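You operate a simulated robot arm through the tools that you are given. There is no shell and no other tool. Be economical: measure what you need, move in short steps, check, and stop when the job is done.

You run a simulated robot arm. Do the job below in one go: nothing can be reset, and whatever is moved stays where it is left.

## Task
Put the blue board on top of the blue sheet. Take the white board and leave it on top of the grey panel. Open the lower drawer of the chest, fetch the blue small cloth from the wooden table top and set it in the inside of the lower drawer and shut the drawer again. Put the grey block from the side shelf of the wide table on the large white mat. Press the down pedal two times. Put the cream box from the top of the test cart on the top of the crate. Push the lid of the cream box shut. The order is free.
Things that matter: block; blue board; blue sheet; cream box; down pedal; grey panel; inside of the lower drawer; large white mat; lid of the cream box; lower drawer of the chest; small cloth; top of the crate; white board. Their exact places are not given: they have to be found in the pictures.

The check looks at the end state, three seconds after you hand in, the way a careful person would. Anything else that was tipped, shoved, dropped, spilled or broken makes it a failure. A push-on lid holds only when it is set on centred and level and pressed home; a screw cap is set on level and turned clockwise until tight. Flat cloth is picked up by pressing the open fingertips on it (5 to 10 N) and closing them slowly along it; thin cloth reads only 2 to 8 mm in the jaws.

## Robot
A 6-joint arm with a fingered hand on a trunk, on a base that drives. Base frame: it is fixed to the floor where the robot stands at the start and does not move with it; the origin is under the middle of the robot, x ahead of it, y to its left, z up; the surface under the hand at the start is at about z = 0.86. Lengths are in m, angles in rad, forces in N, time in s.
With the tool pointing down near the work surface it reaches from about 0.34 to 0.76 m from the robot's upright axis, wherever it stands. Its first joint turns from -2.897 to 2.897 rad. Places, roughly: block [-6.75, -3.75, 0.75]; blue board [0.5, 0, 0.75]; blue sheet [1.25, 4.5, 1]; cream box (8x12x7 cm) [-2.8, -1.2, 0.8]; down pedal [-3.7, -1.2, 0.2]; grey panel (15x15x4 cm) [1.5, 4.7, 0.9]; inside of the lower drawer [-11.2, 0.6, 0.5]; large white mat (17x12 cm) [-3.02, -2.74, 0.8]; lid of the cream box [0.7, 0.2, 0.9]; lower drawer of the chest [-11.2, 0.6, 0.5]; small cloth [-6.75, -1.25, 0.75]; top of the crate [-5, -1.6, 0.4]; white board [0.5, 0, 0.75]. Payload 4 kg.
The tool frame sits at the grasp point between the pads (the TCP): z along the fingers, y along the line on which they close. The tips reach 0.026 m beyond it. The gripper opens to 0.148 m. The gripper's body begins 0.073 m behind the TCP. The gripper is a hand of 3 fingers: y runs from the thumb to the fingers, the wrist lies at [0, 0, -0.239] in the tool frame.
Orientation is told as [roll, pitch, yaw] about the base's x, y, z axes, in that order, counted from this pose: with the fingers straight down and closing along the base's y, the tool's x points along the base's -x, its y along +y and its z along -z.

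## Interface
- The arm moves only by the tool drive_tool. Its argument "rows" is a list of rows, each a list of 6 numbers: the shift along the tool's x, y, z in cm, then the turn, a rotation vector about the tool's x, y, z in rad. In form: [[tx, ty, tz, wx, wy, wz], ...]. A call has 1 to 8 rows; each row shifts and turns the commanded pose from where the row before left it, along the tool's axes as they then stand. A row lasts 0.2 s, in which the tool goes at most 0.05 m and 0.15 rad; a call with a longer step from one row to the next is refused whole. A pose out of reach is approached as far as the arm can. The call stops where the force on the tool passes 40 N (or 10 N more than at its start, if that is more) or the arm is blocked; 0.2 s more then pass. In this call time passes only in rows, and 0.2 s behind the last. It gives the time, the measured TCP pose, the force on the tool (base axes), the opening and the grip force at its end, in the units of the frame above (readings bear some noise), with the torque about the TCP (base axes, N m) and any sound that the robot's microphone picked up, and new pictures: "views" is both (left out), scene, wrist or none.
- Cameras (640 x 400 px; columns grow to the right, rows downward): "scene" is now at [0.0213, 0.1423, 1.5472]; the picture's right is [-0.22, -0.98, 0.00], its down [-0.67, 0.15, -0.72] and it looks along [0.71, -0.16, -0.69] (base axes); focal length 276 px, centre (320, 200). "wrist" rides on the gripper at [0.068, -0.039, -0.09] in the tool frame; the picture's right is [0.50, 0.87, 0.00], its down [-0.66, 0.38, -0.65] and it looks along [-0.57, 0.33, 0.76] (tool axes); focal length 222 px, centre (320, 200).
- lift_body(by): slides the trunk up (or, below 0, down) by that many m; the arm and the scene camera ride with it, the base frame stays. It gives what a move gives, with no picture.
- drive_base(legs): drives the robot by 1 to 6 legs, each [ahead, left, turn to the left] in m, m and rad, along the robot's own axes; the way and the turn of a leg run together, so that a leg with both is an arc; at most 1.5 m and 3.142 rad a leg. The arm and the cameras ride along, it lands a little off, and it stops where it bumps. It gives what a move gives, and a new picture of the scene camera.
- set_fingers(finger1, finger2, thumb_bend): sets how far each is bent, from 0 (flat) to 1 (curled in); at 0.3 the hand is open as for a grip, at 0.7 the pads meet at the TCP. One left out holds its place. A second passes; each finger stops where it meets its share of the squeeze, and holds until it gets a number again. It is the only way to open and close the hand. It gives what a move gives, with no picture; readings hold the bend of each and the force on the fingers (four entries, about 0 where the hand has none), thumb and palm.
- turn_head(pan, tilt): turns the head with the scene camera to pan (to the left, within 2.705 rad either way) and tilt (down, from -0.506 to 1.204), counted from straight ahead of the robot. It gives what a move gives, and a new picture of the scene camera.
- measure_at(camera, pixels): there is no depth. For up to 12 entries [column, row, z] of the newest picture of that camera ("zoom" is the newest enlarged one), the place [x, y] in the base frame at which the ray of that pixel passes the height z, good to about 0.002 m. The clock stands still meanwhile.
- inspect(camera, box): a new picture of the part [left, top, right, bottom] of that camera's present view, enlarged. The clock stands still meanwhile.
- sign_off(): hands the job in; it is judged then, once.

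Go step by step. Measure first, check grasps and placings, and put right what went wrong. The budget is 138 turns and 260 pictures, counting those below and the enlarged ones. Unless the task says otherwise, let go and move clear before handing in.

The tools are called after "Request:" as a command line: name --pt "numbers of a row" for each row, then --argument value for the rest, lists and objects as JSON in quotes. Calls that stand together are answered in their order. drive_tool: Moves the arm, as the interface text tells. Its arguments: {"type":"object","properties":{"rows":{"type":"array","items":{"type":"array","items":{"type":"number"}}},"views":{"type":"string","enum":["both","scene","wrist","none"]}},"required":["rows"]} The other tools are called the same way: lift_body (by) slides the trunk up or down; set_fingers (finger1, finger2, thumb_bend) moves the fingers one by one; drive_base (legs) drives the base; turn_head (pan, tilt) turns the head that bears the scene camera; measure_at (camera, pixels) gives the place at which the rays of pixels pass given heights; inspect (camera, box) takes an enlarged picture of a part of a camera's view; sign_off () hands the job in.

At the start:

```text
time: 0.0
tool_pos: [0.4808, 0.0711, 1.1482]
orientation: [0.0, 0.001, 0.002]
wrist_force: [0.9, 0.5, 0.2]
torque: [-0.02, 0.02, -0.01]
gripper_width: 0.1481
gripper_force: 0.0
shape: jaw
bend: [0.3, 0.3, 0.3]
finger forces: [0.0, 0.1, 0.0, 0.1, 0.0, 0.1]
trunk travel left (down, up): [-0.5, 0.09]
robot x, y, heading: [-0.002, -0.0048, -0.001]
head pan, tilt: [-0.222, 0.761]
```

scene: 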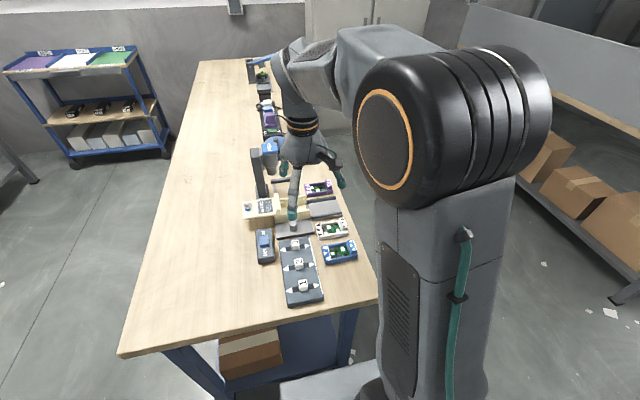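
wrist: 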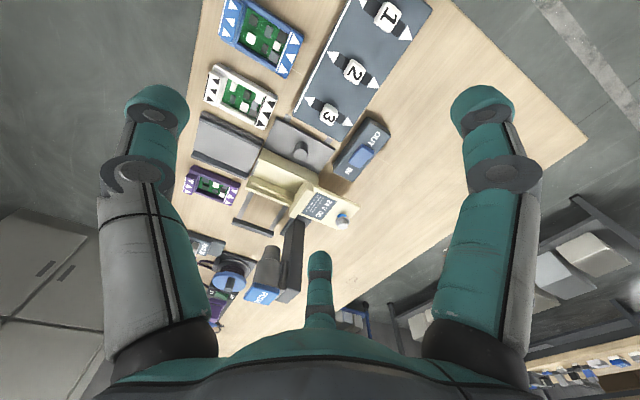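

The scene shows a bench with blue (340,252), white (332,228) and purple boards. I'll take a closer look at the boards and the rack at the left.

Request:
inspect --camera "scene" --box '[220, 160, 380, 310]'

Request:
inspect --camera "scene" --box '[0, 30, 180, 180]'

```text
2.67 times, centred on (300, 235) of scene
```

zoom: 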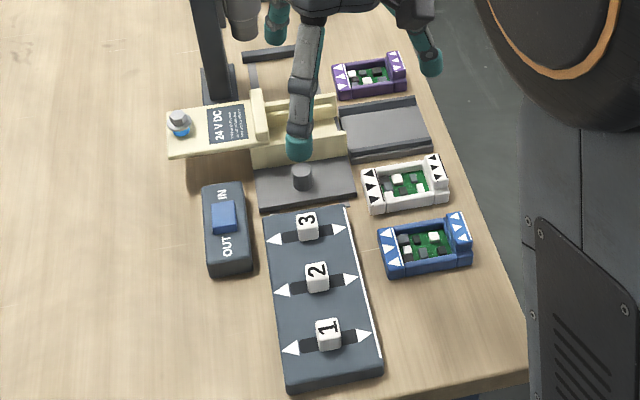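

```text
2.67 times, centred on (90, 105) of scene
```

zoom: 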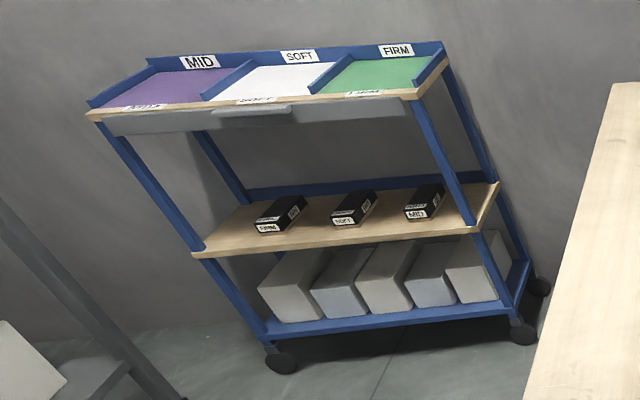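

The rack ahead has no blue sheet; the sheet and panel must be further to the left. I'll turn the head left, and then towards the other places.

Request:
turn_head --pan 1.3 --tilt 0.25

Request:
turn_head --pan 2.6 --tilt 0.25

Request:
turn_head --pan -2.6 --tilt 0.25

Request:
turn_head --pan -1.3 --tilt 0.4

```text
time: 1.6
tool_pos: [0.4833, 0.0718, 1.1479]
orientation: [0.0, 0.001, -0.001]
wrist_force: [0.0, 0.4, 0.1]
torque: [-0.02, -0.02, 0.04]
gripper_width: 0.1478
gripper_force: 0.0
shape: jaw
bend: [0.3, 0.3, 0.3]
finger forces: [0.0, 0.1, 0.0, 0.0, 0.0, 0.0]
trunk travel left (down, up): [-0.5, 0.09]
robot x, y, heading: [-0.0006, 0.0019, 0.006]
head pan, tilt: [1.3, 0.25]
```

scene: 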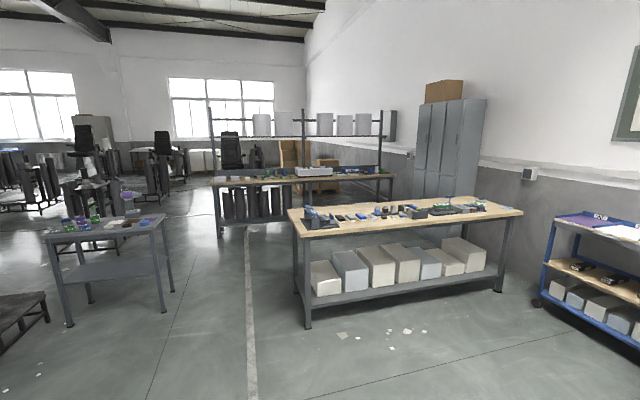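

```text
time: 3.1
tool_pos: [0.4819, 0.0724, 1.1478]
orientation: [-0.001, 0.001, 0.0]
wrist_force: [0.2, -0.5, -0.5]
torque: [-0.03, 0.02, -0.04]
gripper_width: 0.1478
gripper_force: 0.0
shape: jaw
bend: [0.3, 0.3, 0.3]
finger forces: [0.1, 0.0, 0.0, 0.1, 0.0, 0.0]
trunk travel left (down, up): [-0.5, 0.09]
robot x, y, heading: [-0.0019, -0.0003, -0.001]
head pan, tilt: [2.601, 0.25]
```

scene: 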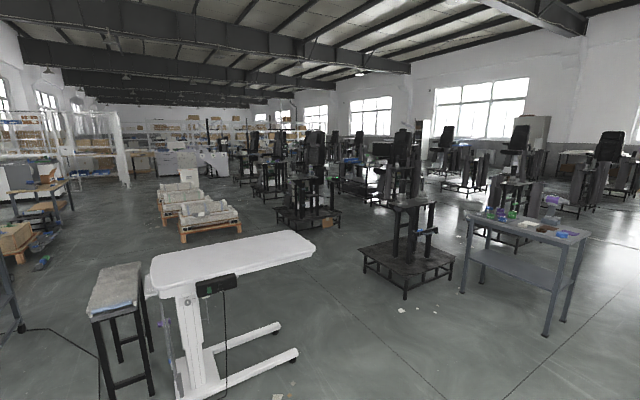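

```text
time: 7.2
tool_pos: [0.4832, 0.0722, 1.1473]
orientation: [-0.001, -0.001, 0.0]
wrist_force: [0.4, -0.8, -0.6]
torque: [0.01, 0.01, 0.02]
gripper_width: 0.1478
gripper_force: 0.1
shape: jaw
bend: [0.3, 0.3, 0.3]
finger forces: [0.1, 0.0, 0.0, 0.0, 0.0, 0.1]
trunk travel left (down, up): [-0.5, 0.09]
robot x, y, heading: [-0.0042, 0.0024, -0.002]
head pan, tilt: [-2.601, 0.25]
```

scene: 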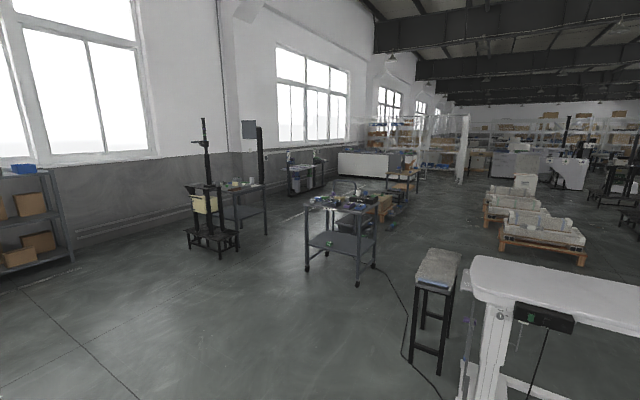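

```text
time: 8.6
tool_pos: [0.4825, 0.072, 1.1478]
orientation: [-0.001, -0.001, -0.001]
wrist_force: [0.3, 0.9, 0.1]
torque: [0.0, -0.04, -0.02]
gripper_width: 0.1479
gripper_force: 0.1
shape: jaw
bend: [0.3, 0.3, 0.3]
finger forces: [0.0, 0.0, 0.0, 0.1, 0.0, 0.1]
trunk travel left (down, up): [-0.5, 0.09]
robot x, y, heading: [-0.0027, 0.0028, 0.001]
head pan, tilt: [-1.3, 0.4]
```

scene: 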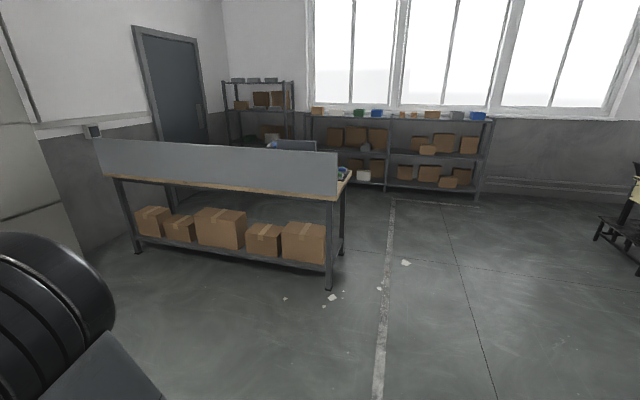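

The far bench at (300,172) in the pan 1.3 view fits the sheet/panel location. Let me look that way enlarged.

Request:
turn_head --pan 1.3 --tilt 0.15

Request:
inspect --camera "scene" --box '[200, 170, 400, 270]'

Request:
inspect --camera "scene" --box '[290, 210, 530, 290]'

```text
time: 10.9
tool_pos: [0.4829, 0.0723, 1.1483]
orientation: [0.001, -0.001, -0.002]
wrist_force: [0.6, -0.4, 0.1]
torque: [-0.01, 0.0, 0.02]
gripper_width: 0.148
gripper_force: 0.0
shape: jaw
bend: [0.3, 0.3, 0.3]
finger forces: [0.0, 0.0, 0.0, 0.1, 0.0, 0.0]
trunk travel left (down, up): [-0.5, 0.09]
robot x, y, heading: [0.001, -0.0014, -0.002]
head pan, tilt: [1.3, 0.15]
```

scene: 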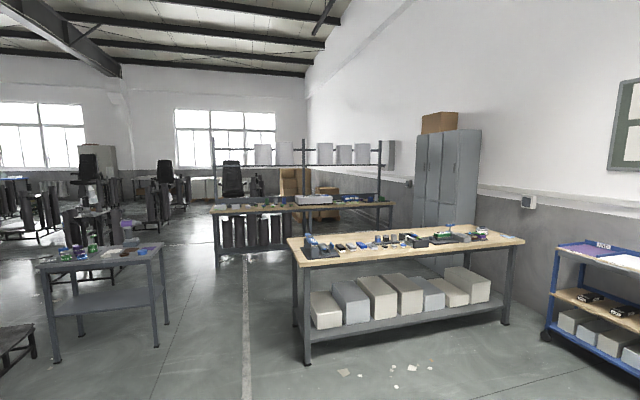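

```text
3.20 times, centred on (300, 220) of scene
```

zoom: 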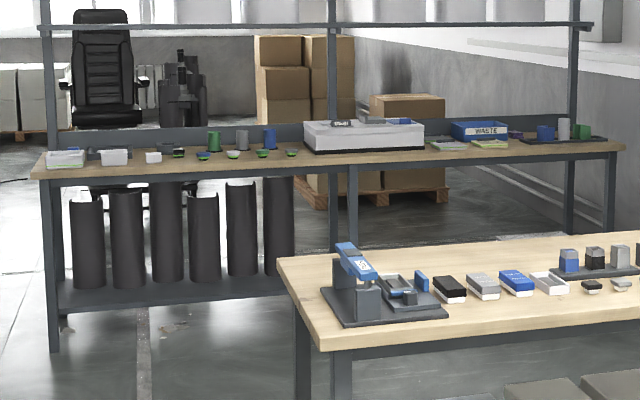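

```text
2.67 times, centred on (410, 250) of scene
```

zoom: 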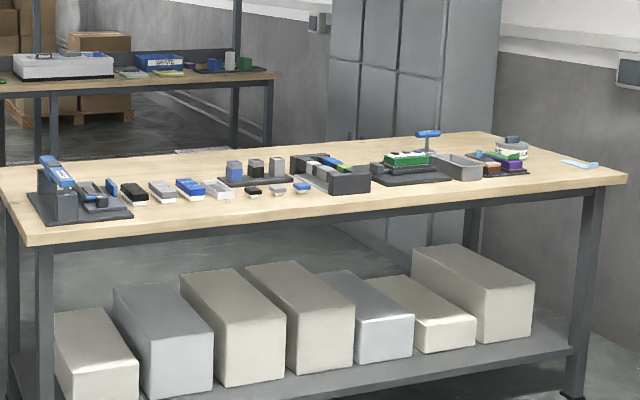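

I'll measure the far bench and the middle bench.

Request:
measure_at --camera "scene" --pixels '[[215, 212, 0.86], [391, 204, 0.86], [315, 207, 0.86], [345, 215, 0.86], [410, 250, 0.86], [295, 240, 0.86], [520, 242, 0.86], [100, 252, 0.8]]'

```text
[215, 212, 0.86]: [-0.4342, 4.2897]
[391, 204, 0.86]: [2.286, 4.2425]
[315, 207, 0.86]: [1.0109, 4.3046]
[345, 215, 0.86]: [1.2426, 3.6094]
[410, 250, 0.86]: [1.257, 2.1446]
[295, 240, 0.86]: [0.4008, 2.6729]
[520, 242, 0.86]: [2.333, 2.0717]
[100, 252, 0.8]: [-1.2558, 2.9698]
```

Now look down at the near bench to measure the boards and the cream box.

Request:
turn_head --pan 0.2 --tilt 1.1

Request:
inspect --camera "wrist" --box '[170, 0, 410, 300]'

Request:
measure_at --camera "wrist" --pixels '[[243, 31, 0.87], [283, 47, 0.87], [238, 96, 0.87], [218, 88, 0.87], [262, 105, 0.87], [232, 143, 0.87], [315, 205, 0.9], [410, 60, 0.86], [590, 140, 0.86], [205, 0, 0.86]]'

```text
time: 12.3
tool_pos: [0.4837, 0.0717, 1.1483]
orientation: [0.0, 0.0, -0.001]
wrist_force: [-0.1, 0.5, -0.5]
torque: [0.0, 0.03, 0.0]
gripper_width: 0.1479
gripper_force: 0.1
shape: jaw
bend: [0.3, 0.3, 0.3]
finger forces: [0.0, 0.0, 0.0, 0.0, 0.0, 0.0]
trunk travel left (down, up): [-0.5, 0.09]
robot x, y, heading: [-0.0026, 0.0006, -0.0]
head pan, tilt: [0.201, 1.1]
```

scene: 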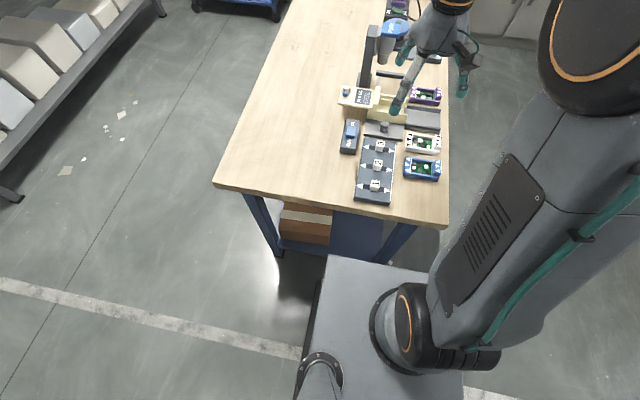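

```text
1.33 times, centred on (290, 150) of wrist
```

zoom: 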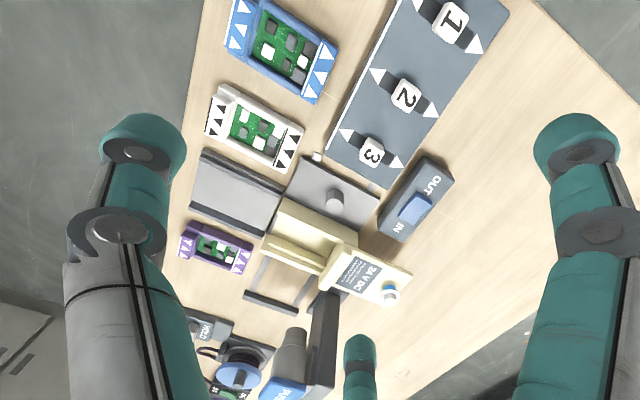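

```text
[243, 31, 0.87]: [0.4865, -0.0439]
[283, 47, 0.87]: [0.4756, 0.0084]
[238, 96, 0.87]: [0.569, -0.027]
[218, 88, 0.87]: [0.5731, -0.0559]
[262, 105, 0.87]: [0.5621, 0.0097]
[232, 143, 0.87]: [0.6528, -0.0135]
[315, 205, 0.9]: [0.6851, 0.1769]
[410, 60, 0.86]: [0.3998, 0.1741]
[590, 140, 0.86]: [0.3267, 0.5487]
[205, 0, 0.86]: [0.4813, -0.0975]
```

Request:
inspect --camera "scene" --box '[330, 70, 460, 210]'

Request:
measure_at --camera "wrist" --pixels '[[229, 0, 0.88], [219, 37, 0.88], [287, 77, 0.88], [305, 32, 0.88], [216, 65, 0.88], [205, 97, 0.88], [262, 127, 0.88], [278, 95, 0.88]]'

```text
2.86 times, centred on (395, 140) of scene
```

zoom: 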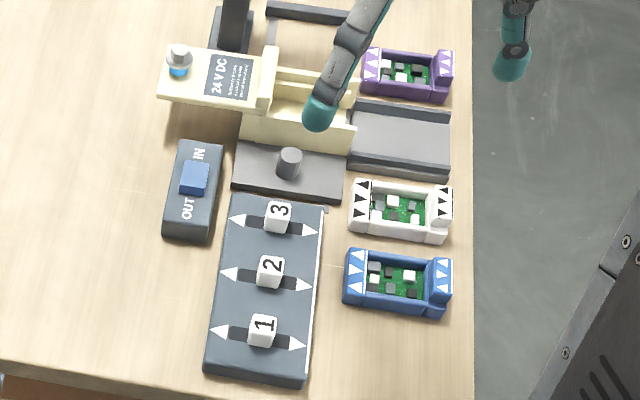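

```text
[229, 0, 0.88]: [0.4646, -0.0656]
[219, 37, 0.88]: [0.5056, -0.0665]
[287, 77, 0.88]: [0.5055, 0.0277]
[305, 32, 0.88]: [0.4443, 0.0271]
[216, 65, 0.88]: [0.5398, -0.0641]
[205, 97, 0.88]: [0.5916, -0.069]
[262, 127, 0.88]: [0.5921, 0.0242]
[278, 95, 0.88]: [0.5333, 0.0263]
```

Boards span about 6x9 cm: blue centre (0.475,-0.02), white (0.565,-0.021). I need to understand the hand geometry before grasping, so I'll half close it in the air and look.

Request:
set_fingers --finger1 0.55 --finger2 0.55 --thumb_bend 0.55

Request:
drive_tool --pt "0 0 0 0 0 0"

Request:
set_fingers --finger1 0.3 --finger2 0.55 --thumb_bend 0.3

Request:
drive_tool --pt "0 0 0 0 0 0" --views "wrist"

```text
time: 13.3
tool_pos: [0.4825, 0.0723, 1.1477]
orientation: [0.001, 0.001, 0.0]
wrist_force: [0.1, 0.1, 0.3]
torque: [-0.04, -0.02, 0.02]
gripper_width: 0.0463
gripper_force: 0.0
shape: fingers
bend: [0.55, 0.55, 0.55]
finger forces: [0.1, 0.1, 0.1, 0.0, 0.0, 0.0]
trunk travel left (down, up): [-0.5, 0.09]
robot x, y, heading: [0.0, 0.0027, -0.002]
head pan, tilt: [0.201, 1.1]
```

```text
time: 13.7
tool_pos: [0.4831, 0.0716, 1.147]
orientation: [0.001, 0.0, 0.0]
wrist_force: [0.0, -0.7, -0.6]
torque: [-0.03, -0.02, 0.0]
gripper_width: 0.0463
gripper_force: 0.1
shape: fingers
bend: [0.55, 0.55, 0.55]
finger forces: [0.1, 0.0, 0.1, 0.0, 0.0, 0.0]
trunk travel left (down, up): [-0.5, 0.09]
robot x, y, heading: [0.0024, -0.0016, 0.006]
head pan, tilt: [0.201, 1.1]
```

scene: 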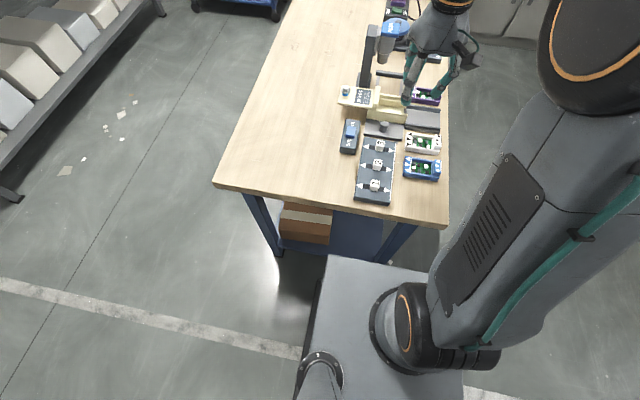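
wrist: 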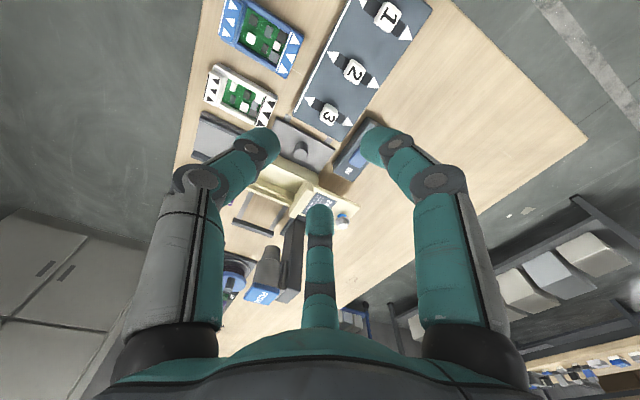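

```text
time: 14.7
tool_pos: [0.4817, 0.0722, 1.1471]
orientation: [0.0, 0.0, 0.0]
wrist_force: [1.4, 0.6, -0.3]
torque: [-0.02, -0.01, 0.04]
gripper_width: 0.1267
gripper_force: 0.1
shape: fingers
bend: [0.3, 0.55, 0.3]
finger forces: [0.0, 0.0, 0.0, 0.1, 0.0, 0.1]
trunk travel left (down, up): [-0.5, 0.09]
robot x, y, heading: [0.0, 0.0026, 0.001]
head pan, tilt: [0.201, 1.1]
```

```text
time: 15.1
tool_pos: [0.4832, 0.0718, 1.1464]
orientation: [0.0, -0.001, 0.0]
wrist_force: [0.3, -0.5, -0.5]
torque: [0.0, 0.01, -0.02]
gripper_width: 0.1266
gripper_force: 0.0
shape: fingers
bend: [0.3, 0.55, 0.3]
finger forces: [0.0, 0.0, 0.1, 0.0, 0.0, 0.1]
trunk travel left (down, up): [-0.5, 0.09]
robot x, y, heading: [-0.0021, 0.0015, -0.001]
head pan, tilt: [0.201, 1.1]
```

wrist: 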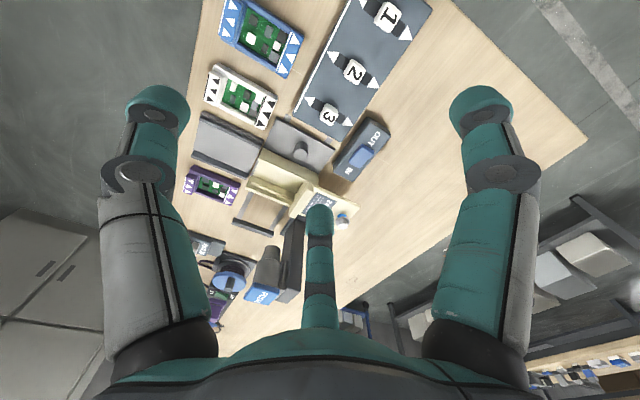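

Finger geometry is clear: a three-jaw radial hand (thumb at -y, finger1 tool +x, finger2 tool -x). I'll narrow the two fingers to fit the gap between the boards and go above the blue board.

Request:
set_fingers --finger1 0.43 --finger2 0.43 --thumb_bend 0.34

Request:
drive_tool --pt "0.2 -2.3 4.5 0 0 0" --pt "0.2 -2.3 4.5 0 0 0" --pt "0.2 -2.3 4.5 0 0 0" --pt "0.2 -2.3 4.5 0 0 0"

```text
time: 16.1
tool_pos: [0.4833, 0.0729, 1.1476]
orientation: [0.001, -0.001, 0.001]
wrist_force: [0.3, 0.0, 0.4]
torque: [0.0, -0.01, -0.03]
gripper_width: 0.1009
gripper_force: 0.1
shape: fingers
bend: [0.43, 0.43, 0.34]
finger forces: [0.1, 0.0, 0.0, 0.0, 0.0, 0.0]
trunk travel left (down, up): [-0.5, 0.09]
robot x, y, heading: [-0.003, -0.0012, 0.002]
head pan, tilt: [0.201, 1.1]
```

```text
refused: row 1 steps farther than a row can; nothing moved
```

Request:
drive_tool --pt "0.2 -2.3 3.6 0 0 0" --pt "0.2 -2.3 3.6 0 0 0" --pt "0.2 -2.3 3.6 0 0 0" --pt "0.2 -2.3 3.6 0 0 0" --pt "0 0 3.5 0 0 0"

```text
time: 17.3
tool_pos: [0.4748, -0.0217, 0.9685]
orientation: [0.001, -0.001, 0.001]
wrist_force: [-0.7, 0.7, 0.1]
torque: [0.0, 0.02, -0.01]
gripper_width: 0.1004
gripper_force: 0.1
shape: fingers
bend: [0.43, 0.43, 0.34]
finger forces: [0.0, 0.0, 0.0, 0.1, 0.1, 0.1]
trunk travel left (down, up): [-0.5, 0.09]
robot x, y, heading: [-0.0015, -0.0017, 0.001]
head pan, tilt: [0.201, 1.1]
```

scene: 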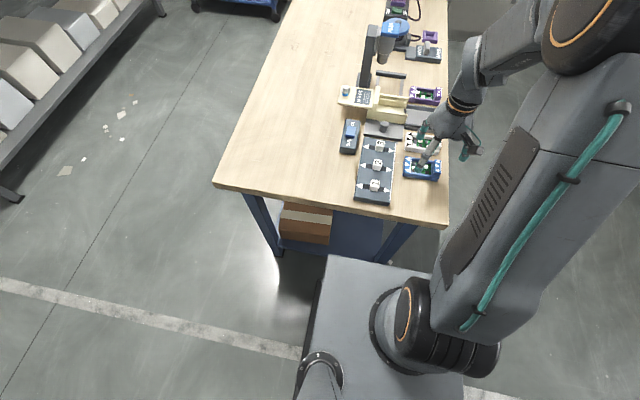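
wrist: 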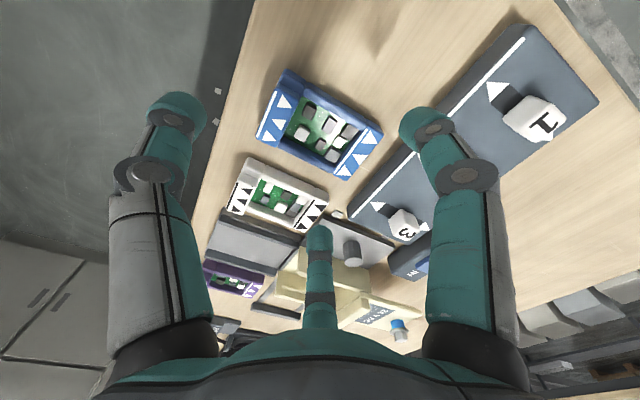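

Measure the blue board again from this closer view.

Request:
inspect --camera "wrist" --box '[220, 50, 400, 200]'

Request:
measure_at --camera "wrist" --pixels '[[283, 70, 0.88], [257, 138, 0.88], [350, 180, 0.88], [383, 130, 0.88], [257, 138, 0.86], [350, 180, 0.86], [243, 155, 0.88], [226, 210, 0.88], [328, 192, 0.88], [310, 225, 0.88]]'

```text
2.67 times, centred on (310, 125) of wrist
```

zoom: 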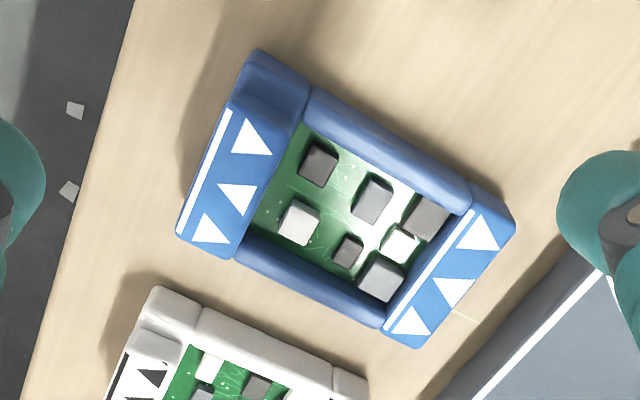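

```text
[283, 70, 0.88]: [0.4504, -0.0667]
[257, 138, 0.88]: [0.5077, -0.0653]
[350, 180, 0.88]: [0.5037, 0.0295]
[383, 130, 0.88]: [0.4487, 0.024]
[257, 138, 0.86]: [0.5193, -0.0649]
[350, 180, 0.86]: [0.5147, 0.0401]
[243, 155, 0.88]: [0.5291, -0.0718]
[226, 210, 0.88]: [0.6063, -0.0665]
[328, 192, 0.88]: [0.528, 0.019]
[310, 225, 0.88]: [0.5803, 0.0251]
```

Board is centred at (0.478,-0.020). Descend with the fingers straddling it.

Request:
drive_tool --pt "-0.3 0.15 3.0 0 0 0" --pt "0 0 3.0 0 0 0" --pt "0 0 1.5 0 0 0"

Request:
set_fingers --finger1 0.65 --finger2 0.65 --thumb_bend 0.65

Request:
drive_tool --pt "0 0 0 0 0 0"

```text
time: 18.1
tool_pos: [0.4769, -0.0166, 0.8937]
orientation: [0.001, -0.001, 0.0]
wrist_force: [-0.6, -0.3, 1.0]
torque: [-0.03, 0.0, 0.01]
gripper_width: 0.1008
gripper_force: 0.1
shape: fingers
bend: [0.43, 0.43, 0.34]
finger forces: [0.0, 0.1, 0.1, 0.1, 0.0, 0.0]
trunk travel left (down, up): [-0.5, 0.09]
robot x, y, heading: [0.0028, -0.0017, 0.001]
head pan, tilt: [0.201, 1.1]
```

scene: 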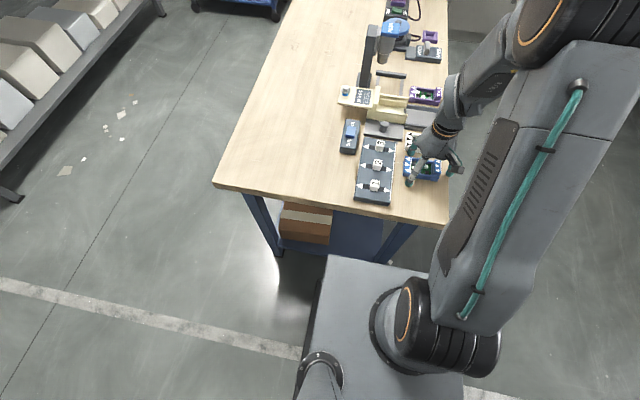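
wrist: 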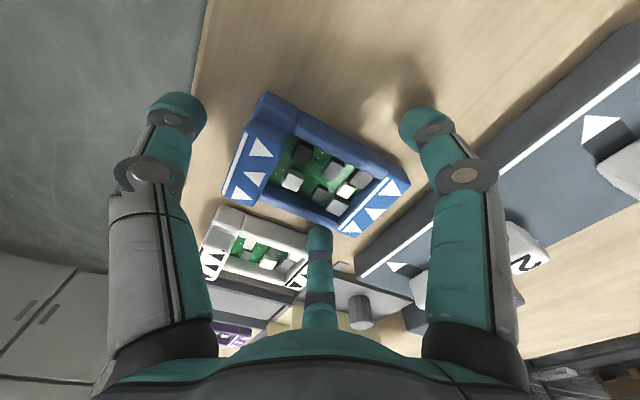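

```text
time: 19.1
tool_pos: [0.4779, -0.0179, 0.8937]
orientation: [0.001, -0.002, 0.0]
wrist_force: [0.4, 0.7, 11.2]
torque: [0.35, -0.02, 0.01]
gripper_width: 0.0449
gripper_force: 16.1
shape: fingers
bend: [0.52, 0.53, 0.6]
finger forces: [11.0, 13.1, 0.0, 0.0, 7.7, 0.0]
trunk travel left (down, up): [-0.5, 0.09]
robot x, y, heading: [-0.0002, 0.0027, -0.004]
head pan, tilt: [0.201, 1.1]
```

```text
time: 19.5
tool_pos: [0.4772, -0.0189, 0.8937]
orientation: [0.001, -0.001, 0.0]
wrist_force: [1.1, 0.4, 12.6]
torque: [0.33, -0.07, 0.0]
gripper_width: 0.0449
gripper_force: 16.3
shape: fingers
bend: [0.52, 0.53, 0.6]
finger forces: [11.4, 13.8, 0.0, 0.0, 7.7, 0.0]
trunk travel left (down, up): [-0.5, 0.09]
robot x, y, heading: [-0.0002, -0.0007, -0.004]
head pan, tilt: [0.201, 1.1]
```

scene: 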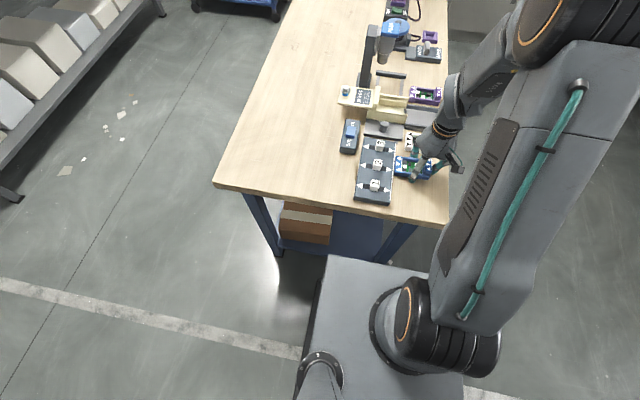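
wrist: 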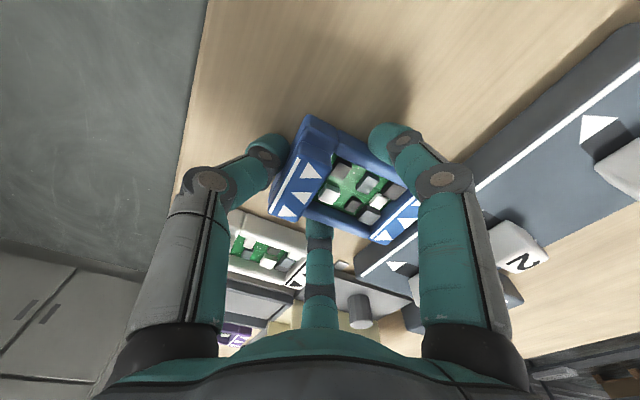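

The thumb pushed the board in +y before the fingers clamped. I'll reopen and re-measure.

Request:
set_fingers --finger1 0.43 --finger2 0.43 --thumb_bend 0.34

Request:
drive_tool --pt "0 0 -2.5 0 0 0" --pt "0 0 -2.5 0 0 0"

Request:
inspect --camera "wrist" --box '[220, 50, 420, 250]'

```text
time: 20.5
tool_pos: [0.4775, -0.0174, 0.8945]
orientation: [0.0, 0.001, 0.0]
wrist_force: [-0.6, 0.6, -0.4]
torque: [-0.01, 0.02, -0.05]
gripper_width: 0.0996
gripper_force: 0.0
shape: fingers
bend: [0.43, 0.43, 0.34]
finger forces: [0.1, 0.0, 0.0, 0.1, 0.1, 0.0]
trunk travel left (down, up): [-0.5, 0.09]
robot x, y, heading: [-0.0004, 0.0025, -0.003]
head pan, tilt: [0.201, 1.1]
```

```text
time: 21.1
tool_pos: [0.4774, -0.0182, 0.943]
orientation: [0.0, 0.001, 0.0]
wrist_force: [0.3, -0.3, 0.2]
torque: [0.01, -0.01, 0.0]
gripper_width: 0.0996
gripper_force: 0.0
shape: fingers
bend: [0.43, 0.43, 0.34]
finger forces: [0.0, 0.0, 0.1, 0.0, 0.1, 0.0]
trunk travel left (down, up): [-0.5, 0.09]
robot x, y, heading: [-0.0013, 0.0031, 0.0]
head pan, tilt: [0.201, 1.1]
```

scene: 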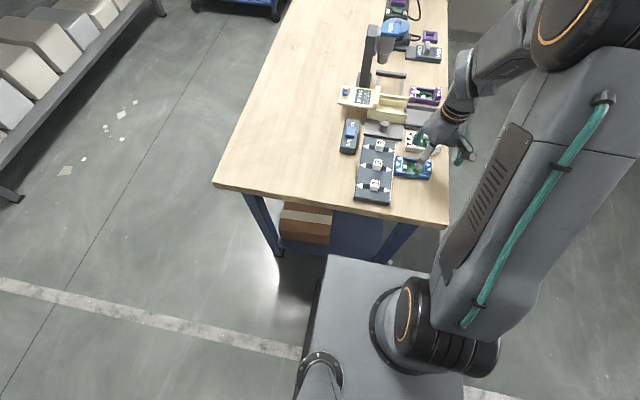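
wrist: 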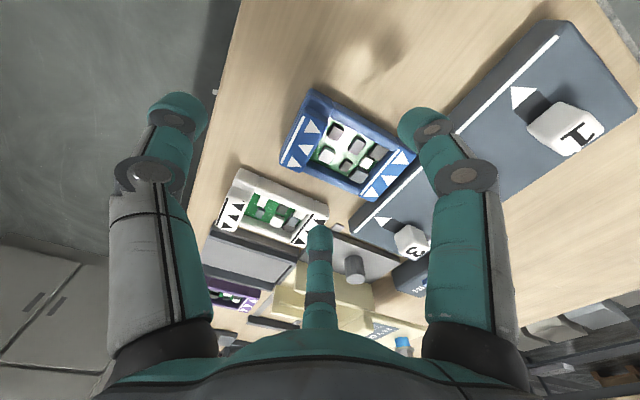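

```text
2.00 times, centred on (320, 150) of wrist
```

zoom: 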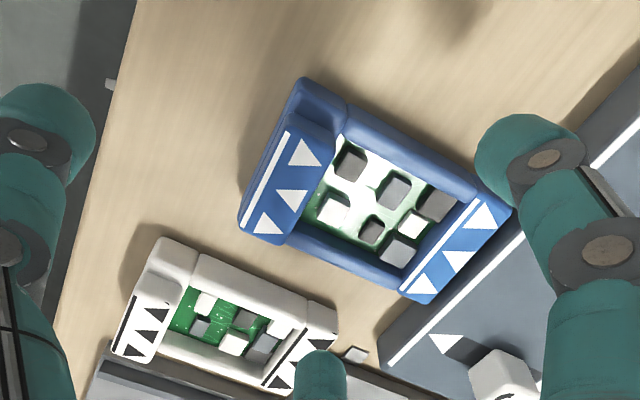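

Request:
measure_at --camera "zoom" --pixels '[[302, 82, 0.88], [240, 222, 0.88], [415, 300, 0.88], [510, 210, 0.88], [310, 165, 0.88], [420, 265, 0.88], [385, 350, 0.865], [530, 235, 0.865]]'

```text
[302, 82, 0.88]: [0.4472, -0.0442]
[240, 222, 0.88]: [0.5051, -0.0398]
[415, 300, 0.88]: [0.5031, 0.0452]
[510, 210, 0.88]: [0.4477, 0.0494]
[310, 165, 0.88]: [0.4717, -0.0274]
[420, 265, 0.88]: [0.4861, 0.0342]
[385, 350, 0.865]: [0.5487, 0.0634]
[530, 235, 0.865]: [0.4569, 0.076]
```

The board's centre is now (0.476, 0.003). I'll move over it, descend, preset the thumb near its end, clamp the fingers first and then the thumb.

Request:
drive_tool --pt "0.1 2.3 1.0 0 0 0" --pt "0 0 3.0 0 0 0" --pt "0 0 1.2 0 0 0" --views "none"

Request:
set_fingers --thumb_bend 0.46

Request:
set_fingers --finger1 0.6 --finger2 0.6

Request:
set_fingers --thumb_bend 0.7

Request:
drive_tool --pt "0 0 0 0 0 0" --views "wrist"

```text
time: 21.9
tool_pos: [0.4765, 0.0049, 0.8921]
orientation: [0.0, 0.001, 0.001]
wrist_force: [-1.6, 0.2, 3.2]
torque: [0.11, 0.03, 0.03]
gripper_width: 0.1
gripper_force: 1.6
shape: fingers
bend: [0.43, 0.43, 0.34]
finger forces: [1.8, 1.4, 0.0, 0.0, 0.1, 0.0]
trunk travel left (down, up): [-0.5, 0.09]
robot x, y, heading: [-0.0019, -0.0023, 0.002]
head pan, tilt: [0.201, 1.1]
```

```text
time: 22.9
tool_pos: [0.4772, 0.0049, 0.8931]
orientation: [0.0, 0.0, -0.001]
wrist_force: [0.9, -0.9, 8.4]
torque: [-0.42, 0.01, 0.05]
gripper_width: 0.0839
gripper_force: 4.3
shape: fingers
bend: [0.43, 0.43, 0.45]
finger forces: [1.0, 0.5, 0.0, 0.0, 6.7, 0.0]
trunk travel left (down, up): [-0.5, 0.09]
robot x, y, heading: [-0.0019, -0.0003, 0.004]
head pan, tilt: [0.201, 1.1]
```

```text
time: 23.9
tool_pos: [0.4755, 0.0057, 0.8943]
orientation: [0.0, -0.004, 0.0]
wrist_force: [-0.3, 6.2, 36.5]
torque: [0.96, 0.47, -0.03]
gripper_width: 0.0683
gripper_force: 21.8
shape: fingers
bend: [0.51, 0.53, 0.46]
finger forces: [26.2, 17.1, 0.1, 0.0, 0.7, 0.0]
trunk travel left (down, up): [-0.5, 0.09]
robot x, y, heading: [0.0006, 0.0001, 0.002]
head pan, tilt: [0.201, 1.1]
```

```text
time: 24.9
tool_pos: [0.4759, 0.0026, 0.8928]
orientation: [0.003, -0.003, -0.001]
wrist_force: [-4.1, -13.4, 41.6]
torque: [0.62, 0.33, -0.21]
gripper_width: 0.0635
gripper_force: 35.0
shape: fingers
bend: [0.5, 0.52, 0.54]
finger forces: [26.4, 20.4, 0.0, 0.0, 22.4, 0.0]
trunk travel left (down, up): [-0.5, 0.09]
robot x, y, heading: [-0.001, 0.0011, -0.002]
head pan, tilt: [0.201, 1.1]
```

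```text
time: 25.3
tool_pos: [0.4745, 0.0042, 0.8929]
orientation: [0.0, -0.004, 0.0]
wrist_force: [-4.5, -13.9, 43.6]
torque: [0.65, 0.36, -0.23]
gripper_width: 0.0635
gripper_force: 34.9
shape: fingers
bend: [0.5, 0.52, 0.54]
finger forces: [26.7, 20.5, 0.0, 0.0, 22.7, 0.1]
trunk travel left (down, up): [-0.5, 0.09]
robot x, y, heading: [-0.0016, -0.0002, -0.002]
head pan, tilt: [0.201, 1.1]
```

wrist: 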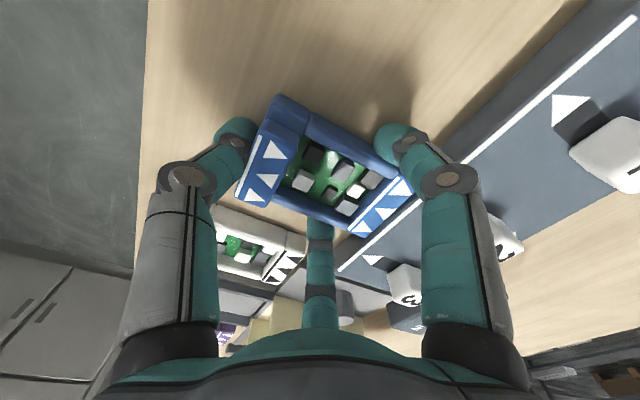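

The grip is centred, but the tips press on the table (43 N up). Lift slowly.

Request:
drive_tool --pt "0 0 -0.5 0 0 0" --pt "0 0 -0.5 0 0 0" --pt "0 0 -1.0 0 0 0" --pt "0 0 -2 0 0 0" --views "wrist"

```text
time: 26.3
tool_pos: [0.4772, 0.0059, 0.9326]
orientation: [-0.001, 0.0, 0.0]
wrist_force: [0.1, -0.4, -1.4]
torque: [-0.02, -0.03, 0.0]
gripper_width: 0.0467
gripper_force: 9.5
shape: fingers
bend: [0.52, 0.53, 0.61]
finger forces: [5.6, 5.9, 0.1, 0.1, 6.8, 0.0]
trunk travel left (down, up): [-0.5, 0.09]
robot x, y, heading: [0.0011, 0.003, 0.004]
head pan, tilt: [0.201, 1.1]
```

wrist: 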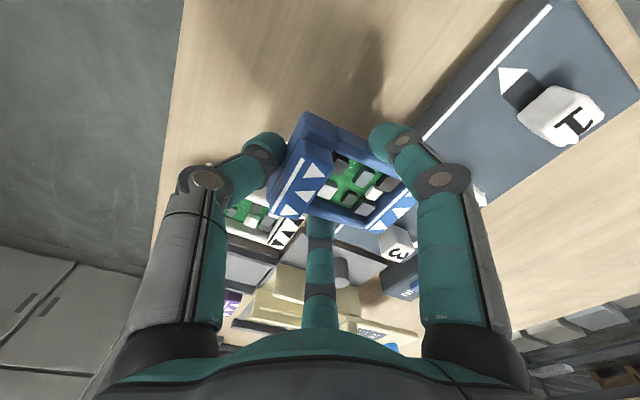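

The board is lifted and held. I'll firm the grip a bit and raise it for driving.

Request:
set_fingers --finger1 0.7 --finger2 0.7

Request:
drive_tool --pt "0 0 -4 0 0 0" --pt "0 0 -4 0 0 0" --pt "1.0 0 -4 0 0 0" --pt "2 0 -4 0 0 0" --pt "2 0 -4 0 0 0"

```text
time: 27.3
tool_pos: [0.4774, 0.0041, 0.9324]
orientation: [0.001, 0.0, 0.002]
wrist_force: [0.2, -0.2, -1.6]
torque: [-0.04, 0.01, 0.01]
gripper_width: 0.0425
gripper_force: 9.7
shape: fingers
bend: [0.53, 0.53, 0.62]
finger forces: [6.9, 7.1, 0.0, 0.0, 5.4, 0.1]
trunk travel left (down, up): [-0.5, 0.09]
robot x, y, heading: [-0.0025, -0.0017, 0.0]
head pan, tilt: [0.201, 1.1]
```

```text
time: 28.5
tool_pos: [0.4264, 0.0048, 1.1318]
orientation: [0.001, 0.0, 0.001]
wrist_force: [0.7, 0.2, -1.1]
torque: [-0.03, 0.0, -0.02]
gripper_width: 0.0422
gripper_force: 9.1
shape: fingers
bend: [0.53, 0.53, 0.62]
finger forces: [6.9, 7.0, 0.0, 0.1, 5.4, 0.1]
trunk travel left (down, up): [-0.5, 0.09]
robot x, y, heading: [0.0011, -0.001, -0.001]
head pan, tilt: [0.201, 1.1]
```

scene: 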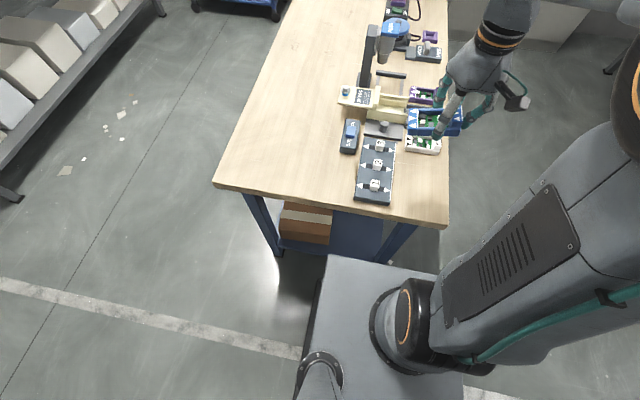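
wrist: 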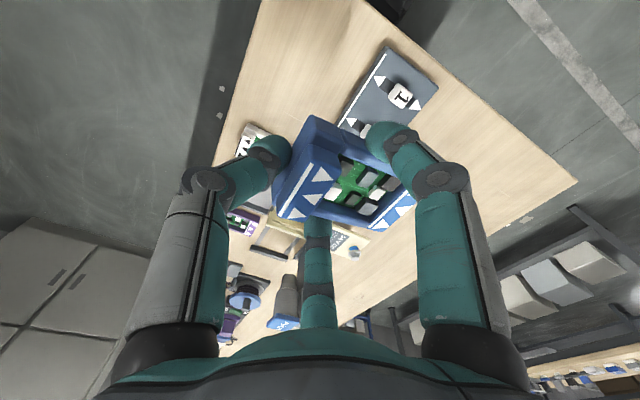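

Board secured. Back away from the bench and turn left to face +y, then look.

Request:
drive_base --legs '[[-0.35, 0, 0], [0, 0, 1.571]]'

Request:
turn_head --pan -0.2 --tilt 0.35

Request:
measure_at --camera "scene" --pixels '[[320, 200, 0.0]]'

```text
time: 34.6
tool_pos: [-0.3531, 0.4267, 1.1309]
orientation: [0.0, 0.001, 1.565]
wrist_force: [1.2, 0.0, -0.9]
torque: [-0.03, -0.05, 0.0]
gripper_width: 0.0422
gripper_force: 9.5
shape: fingers
bend: [0.53, 0.54, 0.62]
finger forces: [6.5, 6.8, 0.0, 0.1, 5.4, 0.0]
trunk travel left (down, up): [-0.5, 0.09]
robot x, y, heading: [-0.3529, -0.0001, 1.565]
head pan, tilt: [0.201, 1.1]
```

scene: 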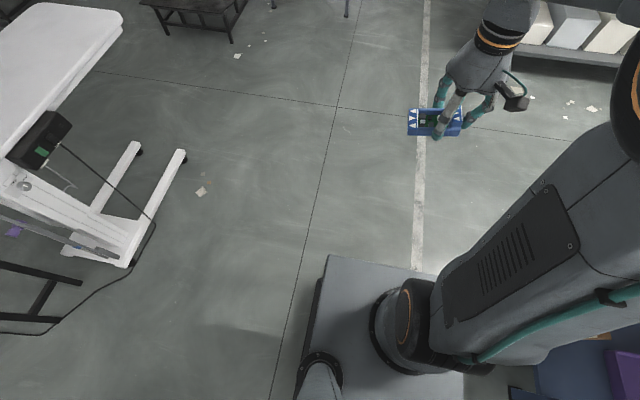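

```text
time: 35.7
tool_pos: [-0.3525, 0.4265, 1.1309]
orientation: [0.0, 0.0, 1.565]
wrist_force: [0.4, -0.1, -1.0]
torque: [-0.02, -0.05, 0.0]
gripper_width: 0.0425
gripper_force: 9.5
shape: fingers
bend: [0.53, 0.54, 0.62]
finger forces: [6.6, 7.0, 0.1, 0.0, 5.4, 0.1]
trunk travel left (down, up): [-0.5, 0.09]
robot x, y, heading: [-0.3519, -0.0018, 1.565]
head pan, tilt: [-0.201, 0.351]
```

scene: 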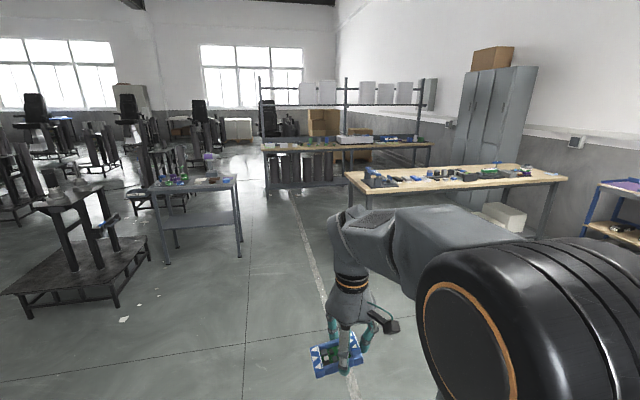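

```text
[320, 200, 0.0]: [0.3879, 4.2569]
```

Request:
measure_at --camera "scene" --pixels '[[242, 257, 0], [236, 180, 0.8], [148, 188, 0.8], [369, 188, 0.86], [345, 172, 0.86], [264, 150, 0.86], [430, 144, 0.86], [268, 195, 0], [566, 178, 0.86]]'

```text
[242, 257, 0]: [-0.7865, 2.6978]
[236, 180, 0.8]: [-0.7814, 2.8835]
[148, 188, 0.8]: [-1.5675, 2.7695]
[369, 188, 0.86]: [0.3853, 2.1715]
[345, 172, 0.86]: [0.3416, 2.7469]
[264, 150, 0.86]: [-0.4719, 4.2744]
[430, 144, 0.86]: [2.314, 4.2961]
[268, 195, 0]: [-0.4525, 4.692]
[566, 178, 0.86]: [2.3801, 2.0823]
```

Corridor x from -0.78 to 0.34 is free. Drive up it and then sidestep behind the middle bench to x about 1.25.

Request:
drive_base --legs '[[1.4, -0.15, 0], [1.4, 0, 0], [0.75, 0, 0], [0, -0.75, 0], [0, -0.7, 0]]'

Request:
turn_head --pan 0.0 --tilt 0.6

```text
time: 60.1
tool_pos: [1.2936, 3.9699, 1.131]
orientation: [-0.001, -0.001, 1.553]
wrist_force: [-0.6, -0.1, -2.0]
torque: [-0.01, -0.03, -0.02]
gripper_width: 0.042
gripper_force: 9.1
shape: fingers
bend: [0.53, 0.54, 0.62]
finger forces: [6.6, 6.9, 0.1, 0.0, 5.3, 0.0]
trunk travel left (down, up): [-0.5, 0.09]
robot x, y, heading: [1.2886, 3.5418, 1.55]
head pan, tilt: [-0.201, 0.351]
```

scene: 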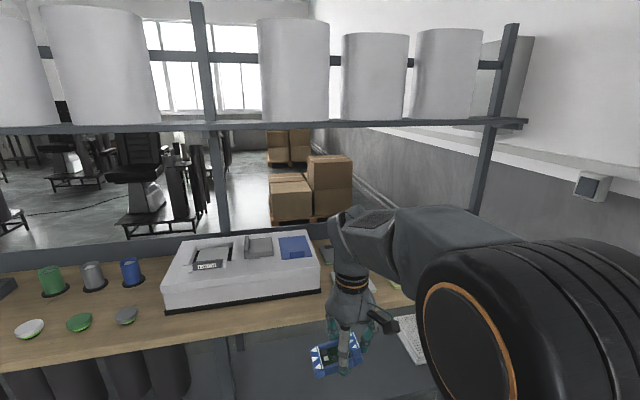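

```text
time: 60.9
tool_pos: [1.2934, 3.9699, 1.1319]
orientation: [0.001, -0.001, 1.552]
wrist_force: [-0.4, 0.0, -1.4]
torque: [0.03, -0.03, 0.0]
gripper_width: 0.0423
gripper_force: 8.9
shape: fingers
bend: [0.53, 0.54, 0.62]
finger forces: [6.7, 7.0, 0.0, 0.0, 5.3, 0.1]
trunk travel left (down, up): [-0.5, 0.09]
robot x, y, heading: [1.2949, 3.5464, 1.555]
head pan, tilt: [0.0, 0.6]
```

scene: 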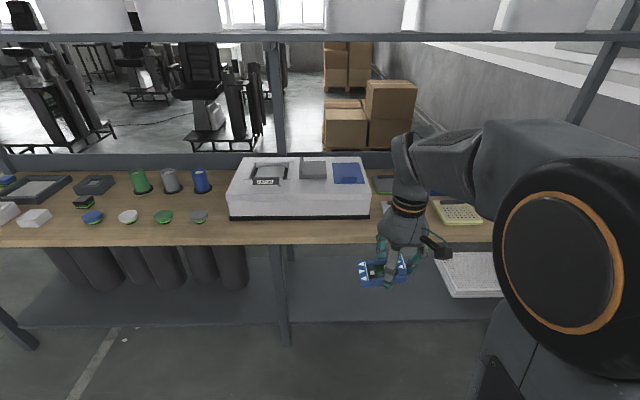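

A large white test box has a "TESTED?"-labelled pad, a grey pad and a blue sheet (348,173) on it. Zoom in, and look at the right side.

Request:
inspect --camera "scene" --box '[215, 140, 395, 240]'

Request:
turn_head --pan -0.8 --tilt 0.7

```text
3.56 times, centred on (305, 190) of scene
```

zoom: 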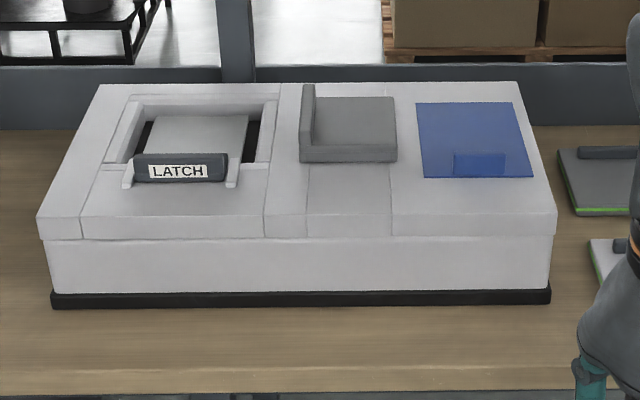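

```text
time: 62.0
tool_pos: [1.2927, 3.9693, 1.1317]
orientation: [-0.001, 0.0, 1.552]
wrist_force: [0.5, 0.9, -1.4]
torque: [-0.04, -0.03, -0.01]
gripper_width: 0.0424
gripper_force: 10.0
shape: fingers
bend: [0.53, 0.54, 0.62]
finger forces: [6.6, 6.9, 0.0, 0.0, 5.3, 0.0]
trunk travel left (down, up): [-0.5, 0.09]
robot x, y, heading: [1.2897, 3.5428, 1.552]
head pan, tilt: [-0.799, 0.7]
```

scene: 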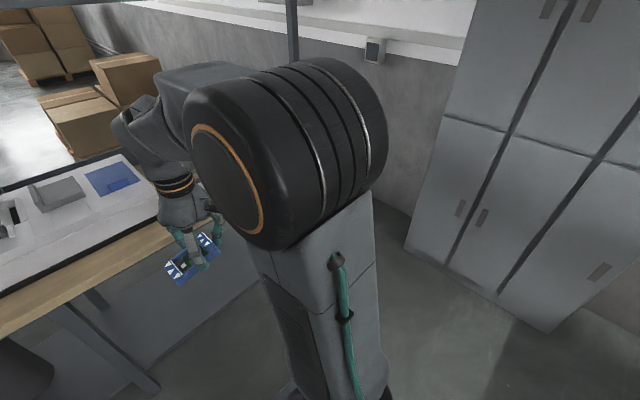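

Request:
turn_head --pan 0.0 --tilt 0.7

Request:
inspect --camera "scene" --box '[215, 110, 395, 210]'

Request:
measure_at --camera "zoom" --pixels '[[52, 300, 0.86], [550, 300, 0.86]]'

```text
time: 63.1
tool_pos: [1.2921, 3.9696, 1.1308]
orientation: [0.001, 0.0, 1.553]
wrist_force: [-0.6, -0.3, -1.3]
torque: [0.02, -0.03, 0.02]
gripper_width: 0.0417
gripper_force: 9.5
shape: fingers
bend: [0.53, 0.54, 0.62]
finger forces: [6.7, 6.9, 0.1, 0.0, 5.3, 0.0]
trunk travel left (down, up): [-0.5, 0.09]
robot x, y, heading: [1.2928, 3.5405, 1.55]
head pan, tilt: [0.0, 0.7]
```

scene: 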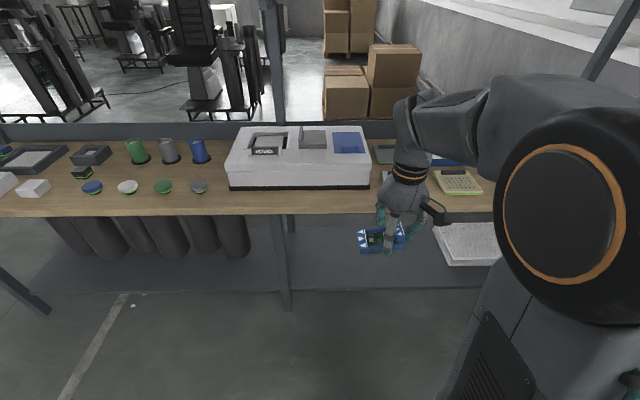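

```text
3.56 times, centred on (305, 160) of scene
```

zoom: 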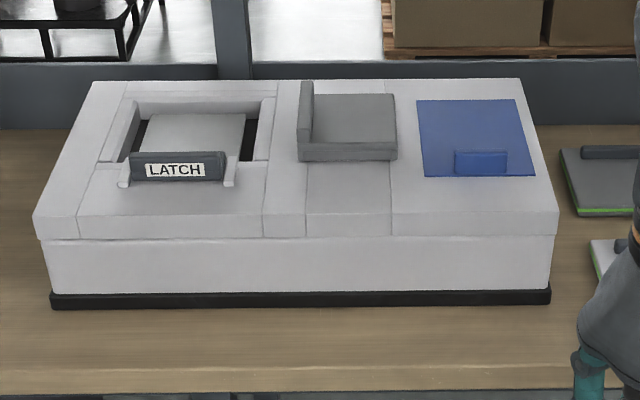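

```text
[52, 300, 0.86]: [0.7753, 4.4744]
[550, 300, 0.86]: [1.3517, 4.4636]
```

Request:
measure_at --camera "zoom" --pixels '[[552, 237, 0.94], [552, 237, 0.97], [552, 237, 1.0], [417, 100, 0.97], [517, 98, 0.97], [535, 177, 0.97], [422, 178, 0.97], [300, 160, 0.97], [397, 160, 0.97], [398, 95, 0.97], [563, 150, 0.87], [578, 215, 0.87]]'

```text
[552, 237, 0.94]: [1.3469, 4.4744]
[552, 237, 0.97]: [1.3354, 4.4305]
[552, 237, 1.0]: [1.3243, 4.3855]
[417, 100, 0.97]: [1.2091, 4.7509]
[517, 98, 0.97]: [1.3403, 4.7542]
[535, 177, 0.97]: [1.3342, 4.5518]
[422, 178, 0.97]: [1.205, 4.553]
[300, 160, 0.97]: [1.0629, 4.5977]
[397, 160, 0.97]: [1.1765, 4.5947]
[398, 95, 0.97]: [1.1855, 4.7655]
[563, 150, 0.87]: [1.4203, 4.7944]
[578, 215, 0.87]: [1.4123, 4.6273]
```

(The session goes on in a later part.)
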